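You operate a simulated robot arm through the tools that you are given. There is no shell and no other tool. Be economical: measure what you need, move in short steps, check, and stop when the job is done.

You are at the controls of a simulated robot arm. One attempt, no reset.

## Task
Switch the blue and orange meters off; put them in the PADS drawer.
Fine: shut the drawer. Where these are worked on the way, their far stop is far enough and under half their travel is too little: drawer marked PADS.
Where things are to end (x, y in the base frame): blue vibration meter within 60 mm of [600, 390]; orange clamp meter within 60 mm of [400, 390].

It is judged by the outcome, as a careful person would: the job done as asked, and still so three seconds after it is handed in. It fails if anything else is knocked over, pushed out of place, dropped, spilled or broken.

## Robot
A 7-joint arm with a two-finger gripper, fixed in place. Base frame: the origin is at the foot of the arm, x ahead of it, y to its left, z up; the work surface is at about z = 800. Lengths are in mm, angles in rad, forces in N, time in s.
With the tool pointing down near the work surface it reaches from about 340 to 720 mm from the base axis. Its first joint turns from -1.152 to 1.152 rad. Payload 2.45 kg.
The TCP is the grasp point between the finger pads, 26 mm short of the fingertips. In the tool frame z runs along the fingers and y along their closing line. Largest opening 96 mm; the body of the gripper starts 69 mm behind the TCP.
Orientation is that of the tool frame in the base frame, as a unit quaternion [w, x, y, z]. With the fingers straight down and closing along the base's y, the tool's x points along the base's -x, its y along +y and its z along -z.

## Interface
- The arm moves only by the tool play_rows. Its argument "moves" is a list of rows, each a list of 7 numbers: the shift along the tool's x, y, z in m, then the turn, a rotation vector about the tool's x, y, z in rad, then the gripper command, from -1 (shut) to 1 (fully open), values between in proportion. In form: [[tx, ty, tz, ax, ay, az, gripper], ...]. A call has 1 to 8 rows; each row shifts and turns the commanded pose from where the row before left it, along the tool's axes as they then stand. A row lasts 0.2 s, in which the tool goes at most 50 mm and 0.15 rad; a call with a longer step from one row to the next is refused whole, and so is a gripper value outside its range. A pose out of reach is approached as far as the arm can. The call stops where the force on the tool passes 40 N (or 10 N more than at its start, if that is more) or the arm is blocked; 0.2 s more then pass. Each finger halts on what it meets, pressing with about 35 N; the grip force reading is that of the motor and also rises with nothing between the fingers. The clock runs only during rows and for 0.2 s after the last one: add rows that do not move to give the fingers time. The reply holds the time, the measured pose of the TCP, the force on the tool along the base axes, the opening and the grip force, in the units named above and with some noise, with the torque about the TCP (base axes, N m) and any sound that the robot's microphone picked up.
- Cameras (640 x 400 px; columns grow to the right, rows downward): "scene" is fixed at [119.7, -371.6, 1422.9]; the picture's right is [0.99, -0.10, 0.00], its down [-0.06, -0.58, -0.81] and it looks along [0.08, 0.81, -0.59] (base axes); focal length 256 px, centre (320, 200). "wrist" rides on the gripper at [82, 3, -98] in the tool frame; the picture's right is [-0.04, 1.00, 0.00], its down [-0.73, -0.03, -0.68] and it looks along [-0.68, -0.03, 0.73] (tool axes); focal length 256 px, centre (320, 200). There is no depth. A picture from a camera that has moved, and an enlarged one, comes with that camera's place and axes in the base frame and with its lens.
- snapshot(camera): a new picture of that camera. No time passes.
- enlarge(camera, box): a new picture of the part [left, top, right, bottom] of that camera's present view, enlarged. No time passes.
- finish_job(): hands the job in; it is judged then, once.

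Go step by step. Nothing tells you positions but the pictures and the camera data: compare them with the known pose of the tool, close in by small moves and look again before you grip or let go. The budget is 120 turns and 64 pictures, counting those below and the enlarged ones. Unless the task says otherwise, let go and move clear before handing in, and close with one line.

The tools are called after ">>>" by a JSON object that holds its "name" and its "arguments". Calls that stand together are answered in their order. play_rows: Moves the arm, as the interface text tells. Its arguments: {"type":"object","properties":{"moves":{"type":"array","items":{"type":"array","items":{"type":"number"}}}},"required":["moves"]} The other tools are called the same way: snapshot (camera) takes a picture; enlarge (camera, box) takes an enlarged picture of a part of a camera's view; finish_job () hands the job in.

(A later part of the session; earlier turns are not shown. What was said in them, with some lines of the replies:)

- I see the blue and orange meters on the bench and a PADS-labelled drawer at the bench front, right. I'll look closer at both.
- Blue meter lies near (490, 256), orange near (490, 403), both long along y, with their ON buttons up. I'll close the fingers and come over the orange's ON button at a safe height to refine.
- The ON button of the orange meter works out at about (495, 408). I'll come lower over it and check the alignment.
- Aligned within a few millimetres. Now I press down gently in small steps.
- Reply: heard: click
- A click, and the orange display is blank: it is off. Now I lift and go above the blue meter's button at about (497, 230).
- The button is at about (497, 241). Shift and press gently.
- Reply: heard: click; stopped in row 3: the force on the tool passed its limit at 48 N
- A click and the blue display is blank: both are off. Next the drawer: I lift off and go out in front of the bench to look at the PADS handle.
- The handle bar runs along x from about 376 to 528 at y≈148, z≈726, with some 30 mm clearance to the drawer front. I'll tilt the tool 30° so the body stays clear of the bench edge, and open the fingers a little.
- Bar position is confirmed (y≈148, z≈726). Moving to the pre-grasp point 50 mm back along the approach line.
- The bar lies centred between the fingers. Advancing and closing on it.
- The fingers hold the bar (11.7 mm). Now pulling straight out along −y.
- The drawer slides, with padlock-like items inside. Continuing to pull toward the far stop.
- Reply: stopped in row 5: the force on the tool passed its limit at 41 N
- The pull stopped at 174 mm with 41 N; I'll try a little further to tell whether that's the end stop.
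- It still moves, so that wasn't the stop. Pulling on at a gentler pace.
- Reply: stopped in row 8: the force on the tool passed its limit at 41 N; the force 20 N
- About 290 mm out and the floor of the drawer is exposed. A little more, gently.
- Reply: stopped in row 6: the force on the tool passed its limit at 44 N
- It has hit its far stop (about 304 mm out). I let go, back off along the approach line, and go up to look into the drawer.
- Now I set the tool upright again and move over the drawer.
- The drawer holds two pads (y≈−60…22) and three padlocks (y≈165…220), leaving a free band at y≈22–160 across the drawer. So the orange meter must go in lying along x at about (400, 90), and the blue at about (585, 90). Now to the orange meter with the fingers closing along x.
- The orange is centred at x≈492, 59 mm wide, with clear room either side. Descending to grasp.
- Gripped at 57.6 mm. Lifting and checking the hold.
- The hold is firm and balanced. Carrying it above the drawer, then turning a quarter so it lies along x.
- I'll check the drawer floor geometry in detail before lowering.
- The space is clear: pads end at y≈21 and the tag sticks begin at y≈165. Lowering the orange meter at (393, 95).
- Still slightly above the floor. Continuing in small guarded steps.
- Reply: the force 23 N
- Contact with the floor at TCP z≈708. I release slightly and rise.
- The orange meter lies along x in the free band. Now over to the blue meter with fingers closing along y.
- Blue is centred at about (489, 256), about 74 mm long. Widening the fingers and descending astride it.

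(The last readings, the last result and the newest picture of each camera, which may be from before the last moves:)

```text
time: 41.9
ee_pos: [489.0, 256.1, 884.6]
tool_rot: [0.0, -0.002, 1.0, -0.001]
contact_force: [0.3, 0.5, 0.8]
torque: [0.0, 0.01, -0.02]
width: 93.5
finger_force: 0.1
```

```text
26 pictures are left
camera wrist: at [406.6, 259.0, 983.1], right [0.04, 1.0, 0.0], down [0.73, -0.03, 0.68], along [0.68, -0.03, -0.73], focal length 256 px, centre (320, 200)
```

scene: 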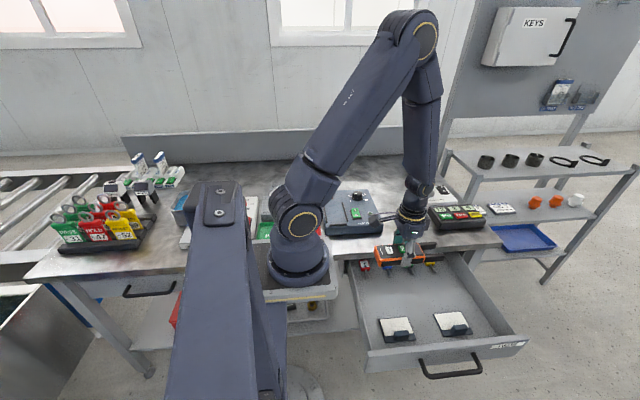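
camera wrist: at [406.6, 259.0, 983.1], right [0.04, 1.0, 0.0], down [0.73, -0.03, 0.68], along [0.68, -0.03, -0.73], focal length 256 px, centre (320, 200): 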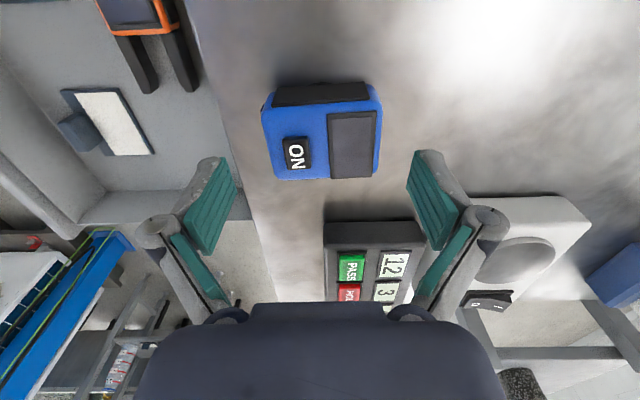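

>>> {"name": "play_rows", "arguments": {"moves": [[0, 0, 0.02, 0, 0, 0, 0.95], [0, 0, 0.018, 0, 0, 0, 0.95], [0, 0, 0.01, 0, 0, 0, 0.95], [0, 0, 0.005, 0, 0, 0, 0.95]]}}

>>> {"name": "snapshot", "arguments": {"camera": "wrist"}}

```text
time: 42.9
ee_pos: [488.7, 258.0, 831.5]
tool_rot: [0.001, -0.003, 1.0, -0.001]
contact_force: [-0.7, 0.2, 0.1]
torque: [0.0, 0.0, 0.02]
width: 93.5
finger_force: 0.1
```

```text
25 pictures are left
camera wrist: at [407.0, 259.3, 930.1], right [0.04, 1.0, 0.0], down [0.73, -0.03, 0.68], along [0.68, -0.03, -0.73], focal length 256 px, centre (320, 200)
```

wrist: 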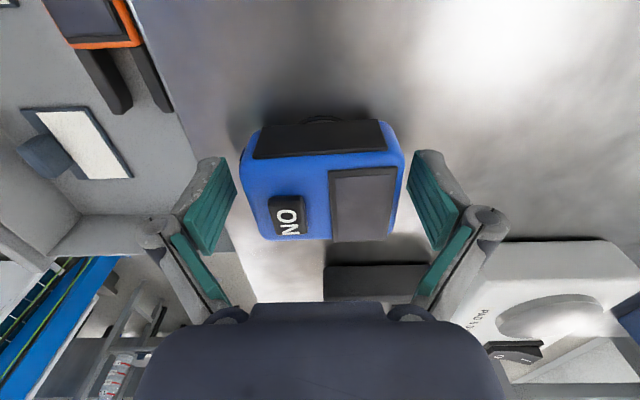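

Astride and aligned. Closing.

>>> {"name": "play_rows", "arguments": {"moves": [[-0.002, 0, 0.001, 0, 0, 0, 0.95], [0, 0, 0, 0, 0, 0, -1], [0, 0, 0, 0, 0, 0, -1], [0, 0, 0, 0, 0, 0, -1], [0, 0, 0, 0, 0, 0, -1]]}}

>>> {"name": "play_rows", "arguments": {"moves": [[0, 0, -0.01, 0, 0, 0, -1], [0, 0, -0.025, 0, 0, 0, -1], [0, 0, -0.035, 0, 0, 0, -1], [0, 0, -0.04, 0, 0, 0, -1]]}}

>>> {"name": "snapshot", "arguments": {"camera": "wrist"}}

```text
time: 44.1
ee_pos: [490.6, 258.4, 832.1]
tool_rot: [0.002, -0.003, 1.0, 0.001]
contact_force: [-2.1, 11.1, 11.2]
torque: [0.39, -0.01, 0.12]
width: 72.6
finger_force: 34.9
```

```text
time: 45.1
ee_pos: [490.9, 257.9, 939.2]
tool_rot: [0.0, -0.003, 1.0, -0.001]
contact_force: [-0.4, -0.1, -2.7]
torque: [-0.03, 0.0, -0.02]
width: 72.0
finger_force: 34.6
```

```text
24 pictures are left
camera wrist: at [409.8, 260.1, 1038.0], right [0.04, 1.0, 0.0], down [0.73, -0.02, 0.68], along [0.68, -0.03, -0.73], focal length 256 px, centre (320, 200)
```

wrist: 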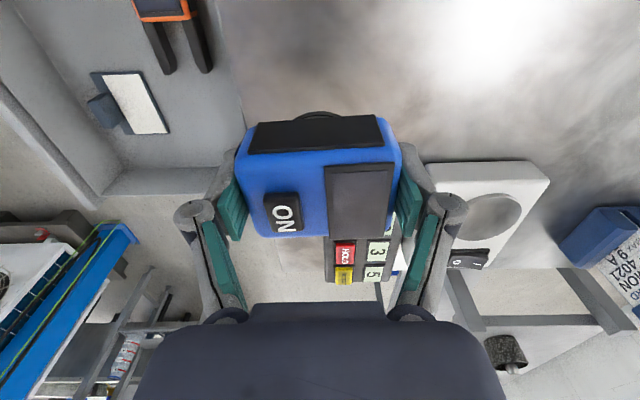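

Held at 72 mm. Carrying it over the drawer to (586, 91).

>>> {"name": "play_rows", "arguments": {"moves": [[-0.019, -0.0333, 0, 0, 0, 0, -1], [-0.019, -0.0333, 0, 0, 0, 0, -1], [-0.019, -0.0333, 0, 0, 0, 0, -1], [-0.019, -0.0333, 0, 0, 0, 0, -1], [-0.019, -0.0333, 0, 0, 0, 0, -1], [0, 0, 0.04, 0, 0, 0, -1], [0, 0, 0.04, 0, 0, 0, -1]]}}

>>> {"name": "play_rows", "arguments": {"moves": [[0, 0, 0.04, 0, 0, 0, -1], [0, 0, 0.04, 0, 0, 0, -1], [0, 0, 0.03, 0, 0, 0, -1]]}}

>>> {"name": "snapshot", "arguments": {"camera": "wrist"}}

>>> {"name": "enlarge", "arguments": {"camera": "scene", "box": [336, 230, 528, 350]}}

```text
time: 46.7
ee_pos: [586.9, 89.3, 861.1]
tool_rot: [0.0, -0.002, 1.0, 0.0]
contact_force: [-0.1, 0.2, -3.6]
torque: [0.01, 0.01, 0.04]
width: 72.1
finger_force: 35.3
```

```text
time: 47.5
ee_pos: [588.9, 89.0, 752.6]
tool_rot: [0.001, -0.002, 1.0, -0.002]
contact_force: [0.0, -0.8, -4.3]
torque: [0.01, 0.0, -0.01]
width: 71.7
finger_force: 35.0
```

```text
23 pictures are left
camera wrist: at [505.9, 91.5, 850.0], right [0.04, 1.0, 0.0], down [0.73, -0.03, 0.68], along [0.68, -0.03, -0.73], focal length 256 px, centre (320, 200)
```

wrist: 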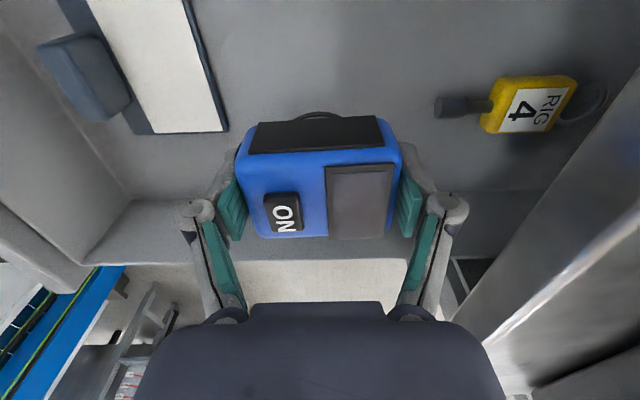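

```text
3.33 times, centred on (432, 290) of scene
camera zoom: at [119.8, -371.6, 1422.9], right [0.99, -0.1, 0.0], down [-0.06, -0.58, -0.81], along [0.08, 0.81, -0.59], focal length 855 px, centre (-53, -100)
```

zoom: 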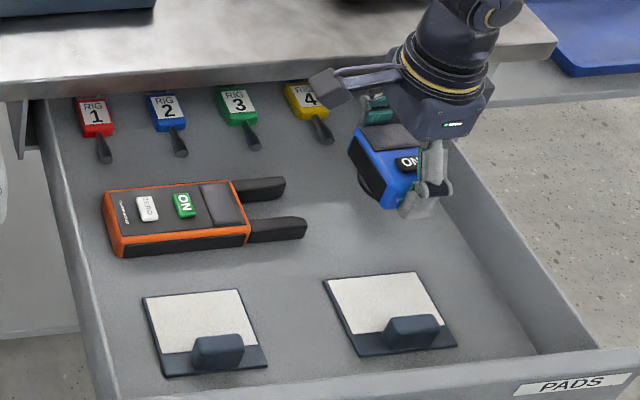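

Clear of the wall, pads and tags. Lowering onto the floor (expected TCP z≈708).

>>> {"name": "play_rows", "arguments": {"moves": [[0.003, 0, 0.015, 0, 0, 0, -1], [0, 0, 0.012, 0, 0, 0, -1], [0, 0, 0.006, 0, 0, 0, -1], [0, 0, 0.004, 0, 0, 0, -1], [0, 0, 0.003, 0, 0, 0, -1]]}}

```text
time: 48.7
ee_pos: [584.5, 90.1, 711.2]
tool_rot: [0.0, -0.003, 1.0, 0.0]
contact_force: [-0.1, 0.3, -4.1]
torque: [0.01, 0.01, 0.03]
width: 71.8
finger_force: 34.9
```

>>> {"name": "play_rows", "arguments": {"moves": [[0, 0, 0.002, 0, 0, 0, -1], [0, 0, 0.002, 0, 0, 0, -1]]}}

```text
time: 49.3
ee_pos: [582.3, 90.8, 707.7]
tool_rot: [0.001, -0.002, 1.0, -0.001]
contact_force: [-8.5, -1.1, 16.9]
torque: [0.27, -0.02, 0.11]
width: 71.8
finger_force: 34.9
```

Contact with the floor. Releasing and rising.

>>> {"name": "play_rows", "arguments": {"moves": [[0, 0, -0.001, 0, 0, 0, -1], [0, 0, 0, 0, 0, 0, 0.85], [0, 0, 0, 0, 0, 0, 0.85], [0, 0, 0, 0, 0, 0, 0.85]]}}

>>> {"name": "play_rows", "arguments": {"moves": [[0, 0, -0.02, 0, 0, 0, 0.85], [0, 0, -0.04, 0, 0, 0, 0.85], [0, 0, -0.045, 0, 0, 0, 0.85], [0, 0, -0.045, 0, 0, 0, 0.85], [0, 0, -0.045, 0, 0, 0, 0.85]]}}

>>> {"name": "snapshot", "arguments": {"camera": "wrist"}}

>>> {"name": "snapshot", "arguments": {"camera": "scene"}}

```text
time: 50.3
ee_pos: [584.1, 90.4, 707.3]
tool_rot: [0.001, -0.003, 1.0, -0.001]
contact_force: [-0.1, 0.3, 0.7]
torque: [-0.02, 0.02, 0.0]
width: 88.7
finger_force: 0.0
```

```text
time: 51.5
ee_pos: [582.1, 91.0, 905.0]
tool_rot: [0.0, -0.002, 1.0, -0.002]
contact_force: [0.0, -0.1, 0.6]
torque: [0.01, -0.02, 0.03]
width: 88.9
finger_force: 0.0
```

```text
21 pictures are left
camera wrist: at [501.1, 92.8, 1002.0], right [0.04, 1.0, 0.0], down [0.73, -0.02, 0.68], along [0.68, -0.03, -0.73], focal length 256 px, centre (320, 200)
```

wrist: 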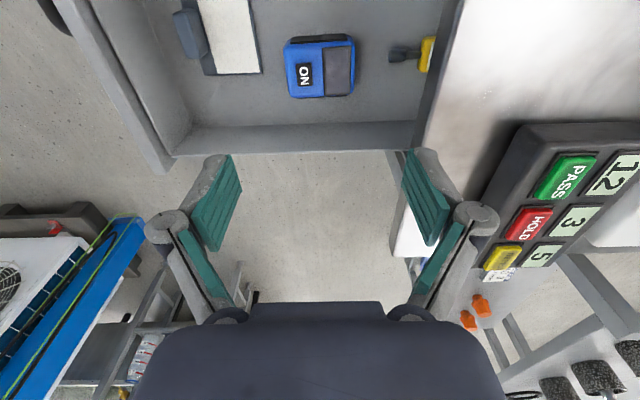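

```text
20 pictures are left
```

scene: 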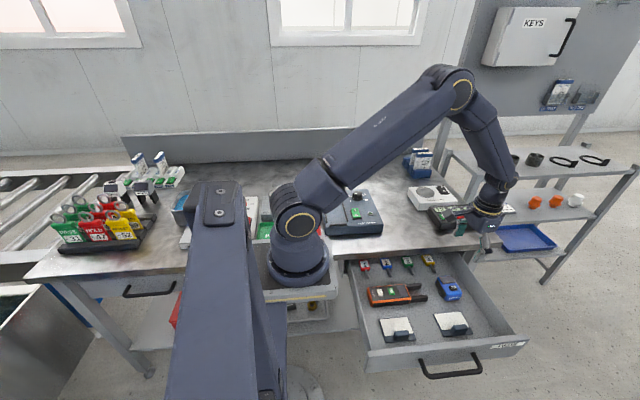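

Both meters sit well in the drawer and nothing else has moved. Now back to the handle, at y≈−160 with the drawer open, to push it shut.

>>> {"name": "play_rows", "arguments": {"moves": [[0.01625, -0.03825, 0, 0, 0, 0, -0.4], [0.01625, -0.03825, 0, 0, 0, 0, -0.4], [0.01625, -0.03825, 0, 0, 0, 0, -0.4], [0.01625, -0.03825, 0, 0, 0, 0, -0.4], [0.01625, -0.03825, 0, 0, 0, 0, -0.4], [0.01625, -0.03825, 0, 0, 0, 0, -0.4], [0.01625, -0.03825, 0, 0, 0, 0, -0.4], [0.01625, -0.03825, 0, 0, 0, 0, -0.4]]}}

>>> {"name": "play_rows", "arguments": {"moves": [[0, 0, 0, -0.1309, 0, 0, -0.4], [0, 0, 0, -0.1309, 0, 0, -0.4], [0, 0, 0, -0.1309, 0, 0, -0.4], [0, 0, 0, -0.1309, 0, 0, -0.4]]}}

>>> {"name": "snapshot", "arguments": {"camera": "wrist"}}

```text
time: 53.3
ee_pos: [453.5, -215.9, 902.7]
tool_rot: [0.001, -0.002, 1.0, 0.0]
contact_force: [0.4, -0.1, 0.2]
torque: [0.05, 0.0, -0.01]
width: 28.6
finger_force: 0.0
```

```text
time: 54.3
ee_pos: [454.8, -215.7, 904.0]
tool_rot: [0.0, -0.004, 0.966, 0.259]
contact_force: [0.0, -0.1, 0.7]
torque: [0.0, -0.02, 0.0]
width: 28.8
finger_force: 0.2
```

```text
19 pictures are left
camera wrist: at [372.8, -263.5, 989.8], right [0.03, 0.87, 0.5], down [0.73, -0.36, 0.57], along [0.68, 0.35, -0.65], focal length 256 px, centre (320, 200)
```

wrist: 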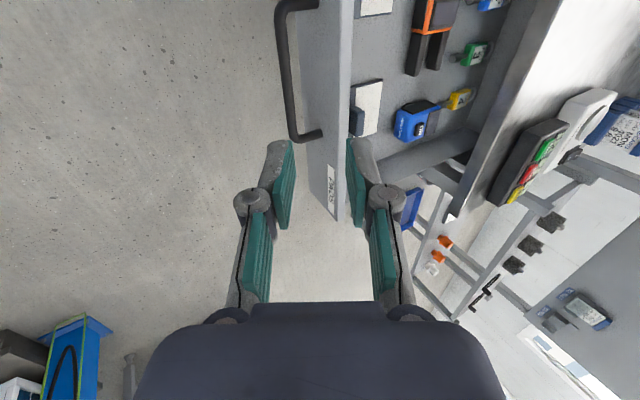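

The bar is at y≈−156 as expected. Approaching to the pre-grasp point.

>>> {"name": "play_rows", "arguments": {"moves": [[0.001, -0.0124, 0.0413, 0, 0, 0, -0.4], [0, -0.0124, 0.0413, 0, 0, 0, -0.4], [0, -0.0124, 0.0413, 0, 0, 0, -0.4]]}}

>>> {"name": "snapshot", "arguments": {"camera": "wrist"}}

```text
time: 55.1
ee_pos: [453.3, -186.2, 776.0]
tool_rot: [0.0, -0.003, 0.966, 0.257]
contact_force: [0.2, -0.4, -0.5]
torque: [0.01, 0.01, 0.0]
width: 28.9
finger_force: 0.1
```

```text
18 pictures are left
camera wrist: at [372.1, -233.3, 863.9], right [0.04, 0.87, 0.5], down [0.73, -0.36, 0.58], along [0.68, 0.35, -0.65], focal length 256 px, centre (320, 200)
```

wrist: 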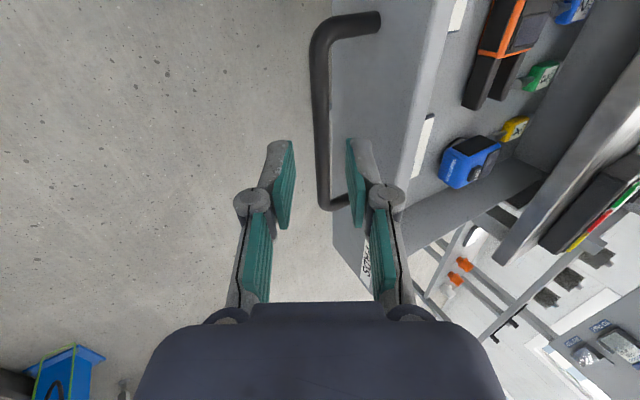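

>>> {"name": "play_rows", "arguments": {"moves": [[0, 0, 0.02, 0, 0, 0, -0.4], [0, 0, 0.02, 0, 0, 0, -0.4], [0, 0, 0.009, 0, 0, 0, -0.4], [0, 0, 0, 0, 0, 0, -1], [0, 0, 0, 0, 0, 0, -1], [0, 0, 0, 0, 0, 0, -1]]}}

```text
time: 56.5
ee_pos: [454.6, -160.1, 735.7]
tool_rot: [0.001, -0.002, 0.966, 0.26]
contact_force: [0.7, 8.0, 8.3]
torque: [0.22, 0.08, 0.27]
width: 11.3
finger_force: 38.5
```

The bar is gripped again. Pushing in along +y, gently so nothing slides inside.

>>> {"name": "play_rows", "arguments": {"moves": [[0, 0.0035, 0.002, 0, 0, 0, -1], [0, 0.006, 0.0035, 0, 0, 0, -1], [0, 0.00866, 0.005, 0, 0, 0, -1], [0, 0.00866, 0.005, 0, 0, 0, -1], [0, 0.00866, 0.005, 0, 0, 0, -1], [0, 0.00866, 0.005, 0, 0, 0, -1], [0, 0.00866, 0.005, 0, 0, 0, -1], [0, 0.006, 0.0035, 0, 0, 0, -1]]}}

>>> {"name": "play_rows", "arguments": {"moves": [[0, 0.006, 0.0035, 0, 0, 0, -1], [0, 0.00866, 0.005, 0, 0, 0, -1], [0, 0.00866, 0.005, 0, 0, 0, -1], [0, 0.00866, 0.005, 0, 0, 0, -1], [0, 0.00866, 0.005, 0, 0, 0, -1], [0, 0.00866, 0.005, 0, 0, 0, -1], [0, 0.00866, 0.005, 0, 0, 0, -1], [0, 0.006, 0.0035, 0, 0, 0, -1]]}}

>>> {"name": "snapshot", "arguments": {"camera": "scene"}}

```text
time: 58.3
ee_pos: [454.6, -93.0, 736.0]
tool_rot: [0.0, -0.002, 0.966, 0.258]
contact_force: [-1.4, 0.0, 8.9]
torque: [0.1, 0.24, 0.37]
width: 11.6
finger_force: 38.4
```

```text
time: 60.1
ee_pos: [453.2, -19.8, 734.8]
tool_rot: [0.002, -0.003, 0.966, 0.258]
contact_force: [10.0, -0.1, 2.8]
torque: [0.04, -0.42, -0.11]
width: 11.6
finger_force: 38.2
```

```text
17 pictures are left
```

scene: 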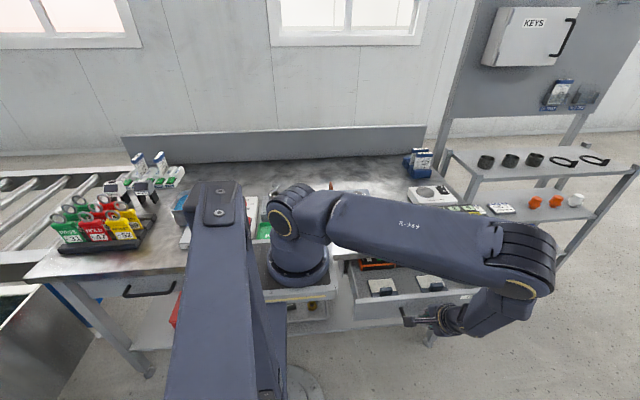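

>>> {"name": "play_rows", "arguments": {"moves": [[0, 0.006, 0.0035, 0, 0, 0, -1], [0, 0.00866, 0.005, 0, 0, 0, -1], [0, 0.00866, 0.005, 0, 0, 0, -1], [0, 0.00866, 0.005, 0, 0, 0, -1], [0, 0.00866, 0.005, 0, 0, 0, -1], [0, 0.00866, 0.005, 0, 0, 0, -1], [0, 0.00866, 0.005, 0, 0, 0, -1], [0, 0.006, 0.0035, 0, 0, 0, -1]]}}

>>> {"name": "play_rows", "arguments": {"moves": [[0, 0.006, 0.0035, 0, 0, 0, -1], [0, 0.00866, 0.005, 0, 0, 0, -1], [0, 0.00866, 0.005, 0, 0, 0, -1], [0, 0.00866, 0.005, 0, 0, 0, -1], [0, 0.00866, 0.005, 0, 0, 0, -1], [0, 0.006, 0.0035, 0, 0, 0, -1], [0, 0.0035, 0.002, 0, 0, 0, -1]]}}

```text
time: 61.9
ee_pos: [453.9, 56.8, 734.4]
tool_rot: [0.0, -0.003, 0.966, 0.258]
contact_force: [12.5, -0.3, 30.1]
torque: [0.28, 0.04, 0.17]
width: 11.5
finger_force: 38.2
```

```text
time: 63.5
ee_pos: [453.8, 112.9, 734.4]
tool_rot: [0.003, -0.001, 0.966, 0.257]
contact_force: [20.1, -0.7, 14.1]
torque: [0.11, -0.54, -0.14]
width: 11.5
finger_force: 38.5
```

About 31 mm left; finishing slowly.

>>> {"name": "play_rows", "arguments": {"moves": [[0, 0.00433, 0.0025, 0, 0, 0, -1], [0, 0.00433, 0.0025, 0, 0, 0, -1], [0, 0.00433, 0.0025, 0, 0, 0, -1], [0, 0.00433, 0.0025, 0, 0, 0, -1], [0, 0.00433, 0.0025, 0, 0, 0, -1], [0, 0.0035, 0.002, 0, 0, 0, -1], [0, 0.0026, 0.0015, 0, 0, 0, -1], [0, 0.0026, 0.0015, 0, 0, 0, -1]]}}

```text
time: 65.1
ee_pos: [453.7, 143.6, 734.3]
tool_rot: [0.003, -0.003, 0.967, 0.256]
contact_force: [-2.4, -4.1, 5.7]
torque: [0.02, -0.32, -0.01]
width: 11.3
finger_force: 38.6
stopped in row 8: the force on the tool passed its limit at 41 N (the readings are from after the stop); the commanded pose is now the measured one
```

It met the closed stop at its original place. One small nudge to confirm, then release and back away.

>>> {"name": "play_rows", "arguments": {"moves": [[0, 0.0026, 0.0015, 0, 0, 0, -1], [0, 0.0017, 0.001, 0, 0, 0, -1]]}}

>>> {"name": "play_rows", "arguments": {"moves": [[0, 0, 0, 0, 0, 0, -0.4], [0, 0, 0, 0, 0, 0, -0.4], [0, 0, 0, 0, 0, 0, -0.4], [0, 0, -0.015, 0, 0, 0, -0.4], [0, 0, -0.03, 0, 0, 0, -0.4], [0, 0, -0.045, 0, 0, 0, -0.4], [0, 0, -0.045, 0, 0, 0, -0.4]]}}

>>> {"name": "snapshot", "arguments": {"camera": "wrist"}}

>>> {"name": "snapshot", "arguments": {"camera": "scene"}}

```text
time: 65.7
ee_pos: [454.5, 142.5, 733.6]
tool_rot: [0.002, 0.0, 0.967, 0.255]
contact_force: [-4.1, -7.2, 11.3]
torque: [-0.04, -0.29, 0.21]
width: 11.6
finger_force: 38.6
stopped in row 2: the force on the tool passed its limit at 43 N (the readings are from after the stop); the commanded pose is now the measured one
```

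```text
time: 67.2
ee_pos: [452.5, 76.9, 849.4]
tool_rot: [0.002, -0.001, 0.967, 0.255]
contact_force: [0.6, -0.3, -0.3]
torque: [0.01, -0.01, 0.01]
width: 28.9
finger_force: 0.1
```

```text
16 pictures are left
camera wrist: at [370.6, 30.5, 936.4], right [0.04, 0.87, 0.49], down [0.73, -0.36, 0.58], along [0.68, 0.34, -0.65], focal length 256 px, centre (320, 200)
```

wrist: 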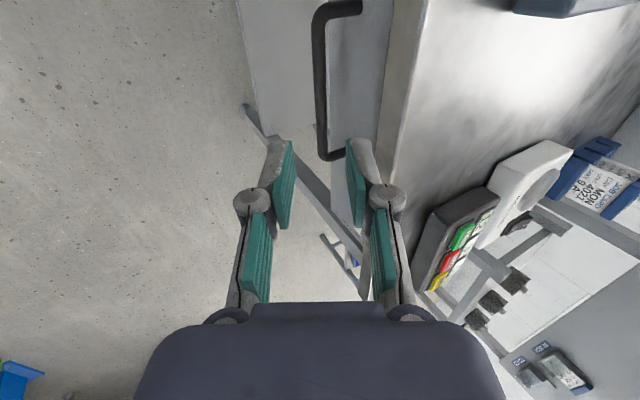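

```text
15 pictures are left
```

scene: 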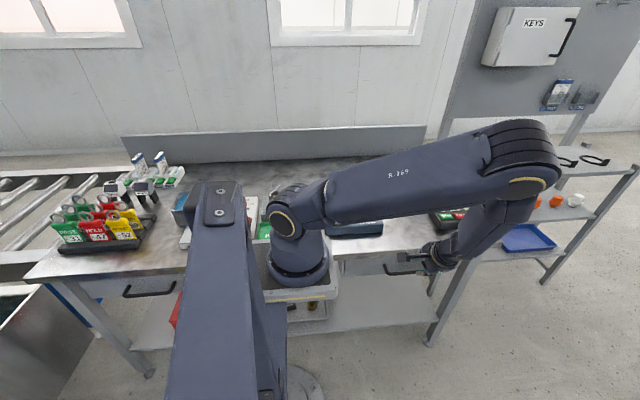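

The drawer is shut at its stop, the gripper is open and clear, and the bench looks undisturbed. Handing in.

>>> {"name": "finish_job", "arguments": {}}

```text
The job is handed in.
```

Both meters are switched off and in the PADS drawer, and the drawer is shut. By my measurements they lie at about (584, 394) for the blue and (400, 394) for the orange, though I didn't look inside again after closing it.
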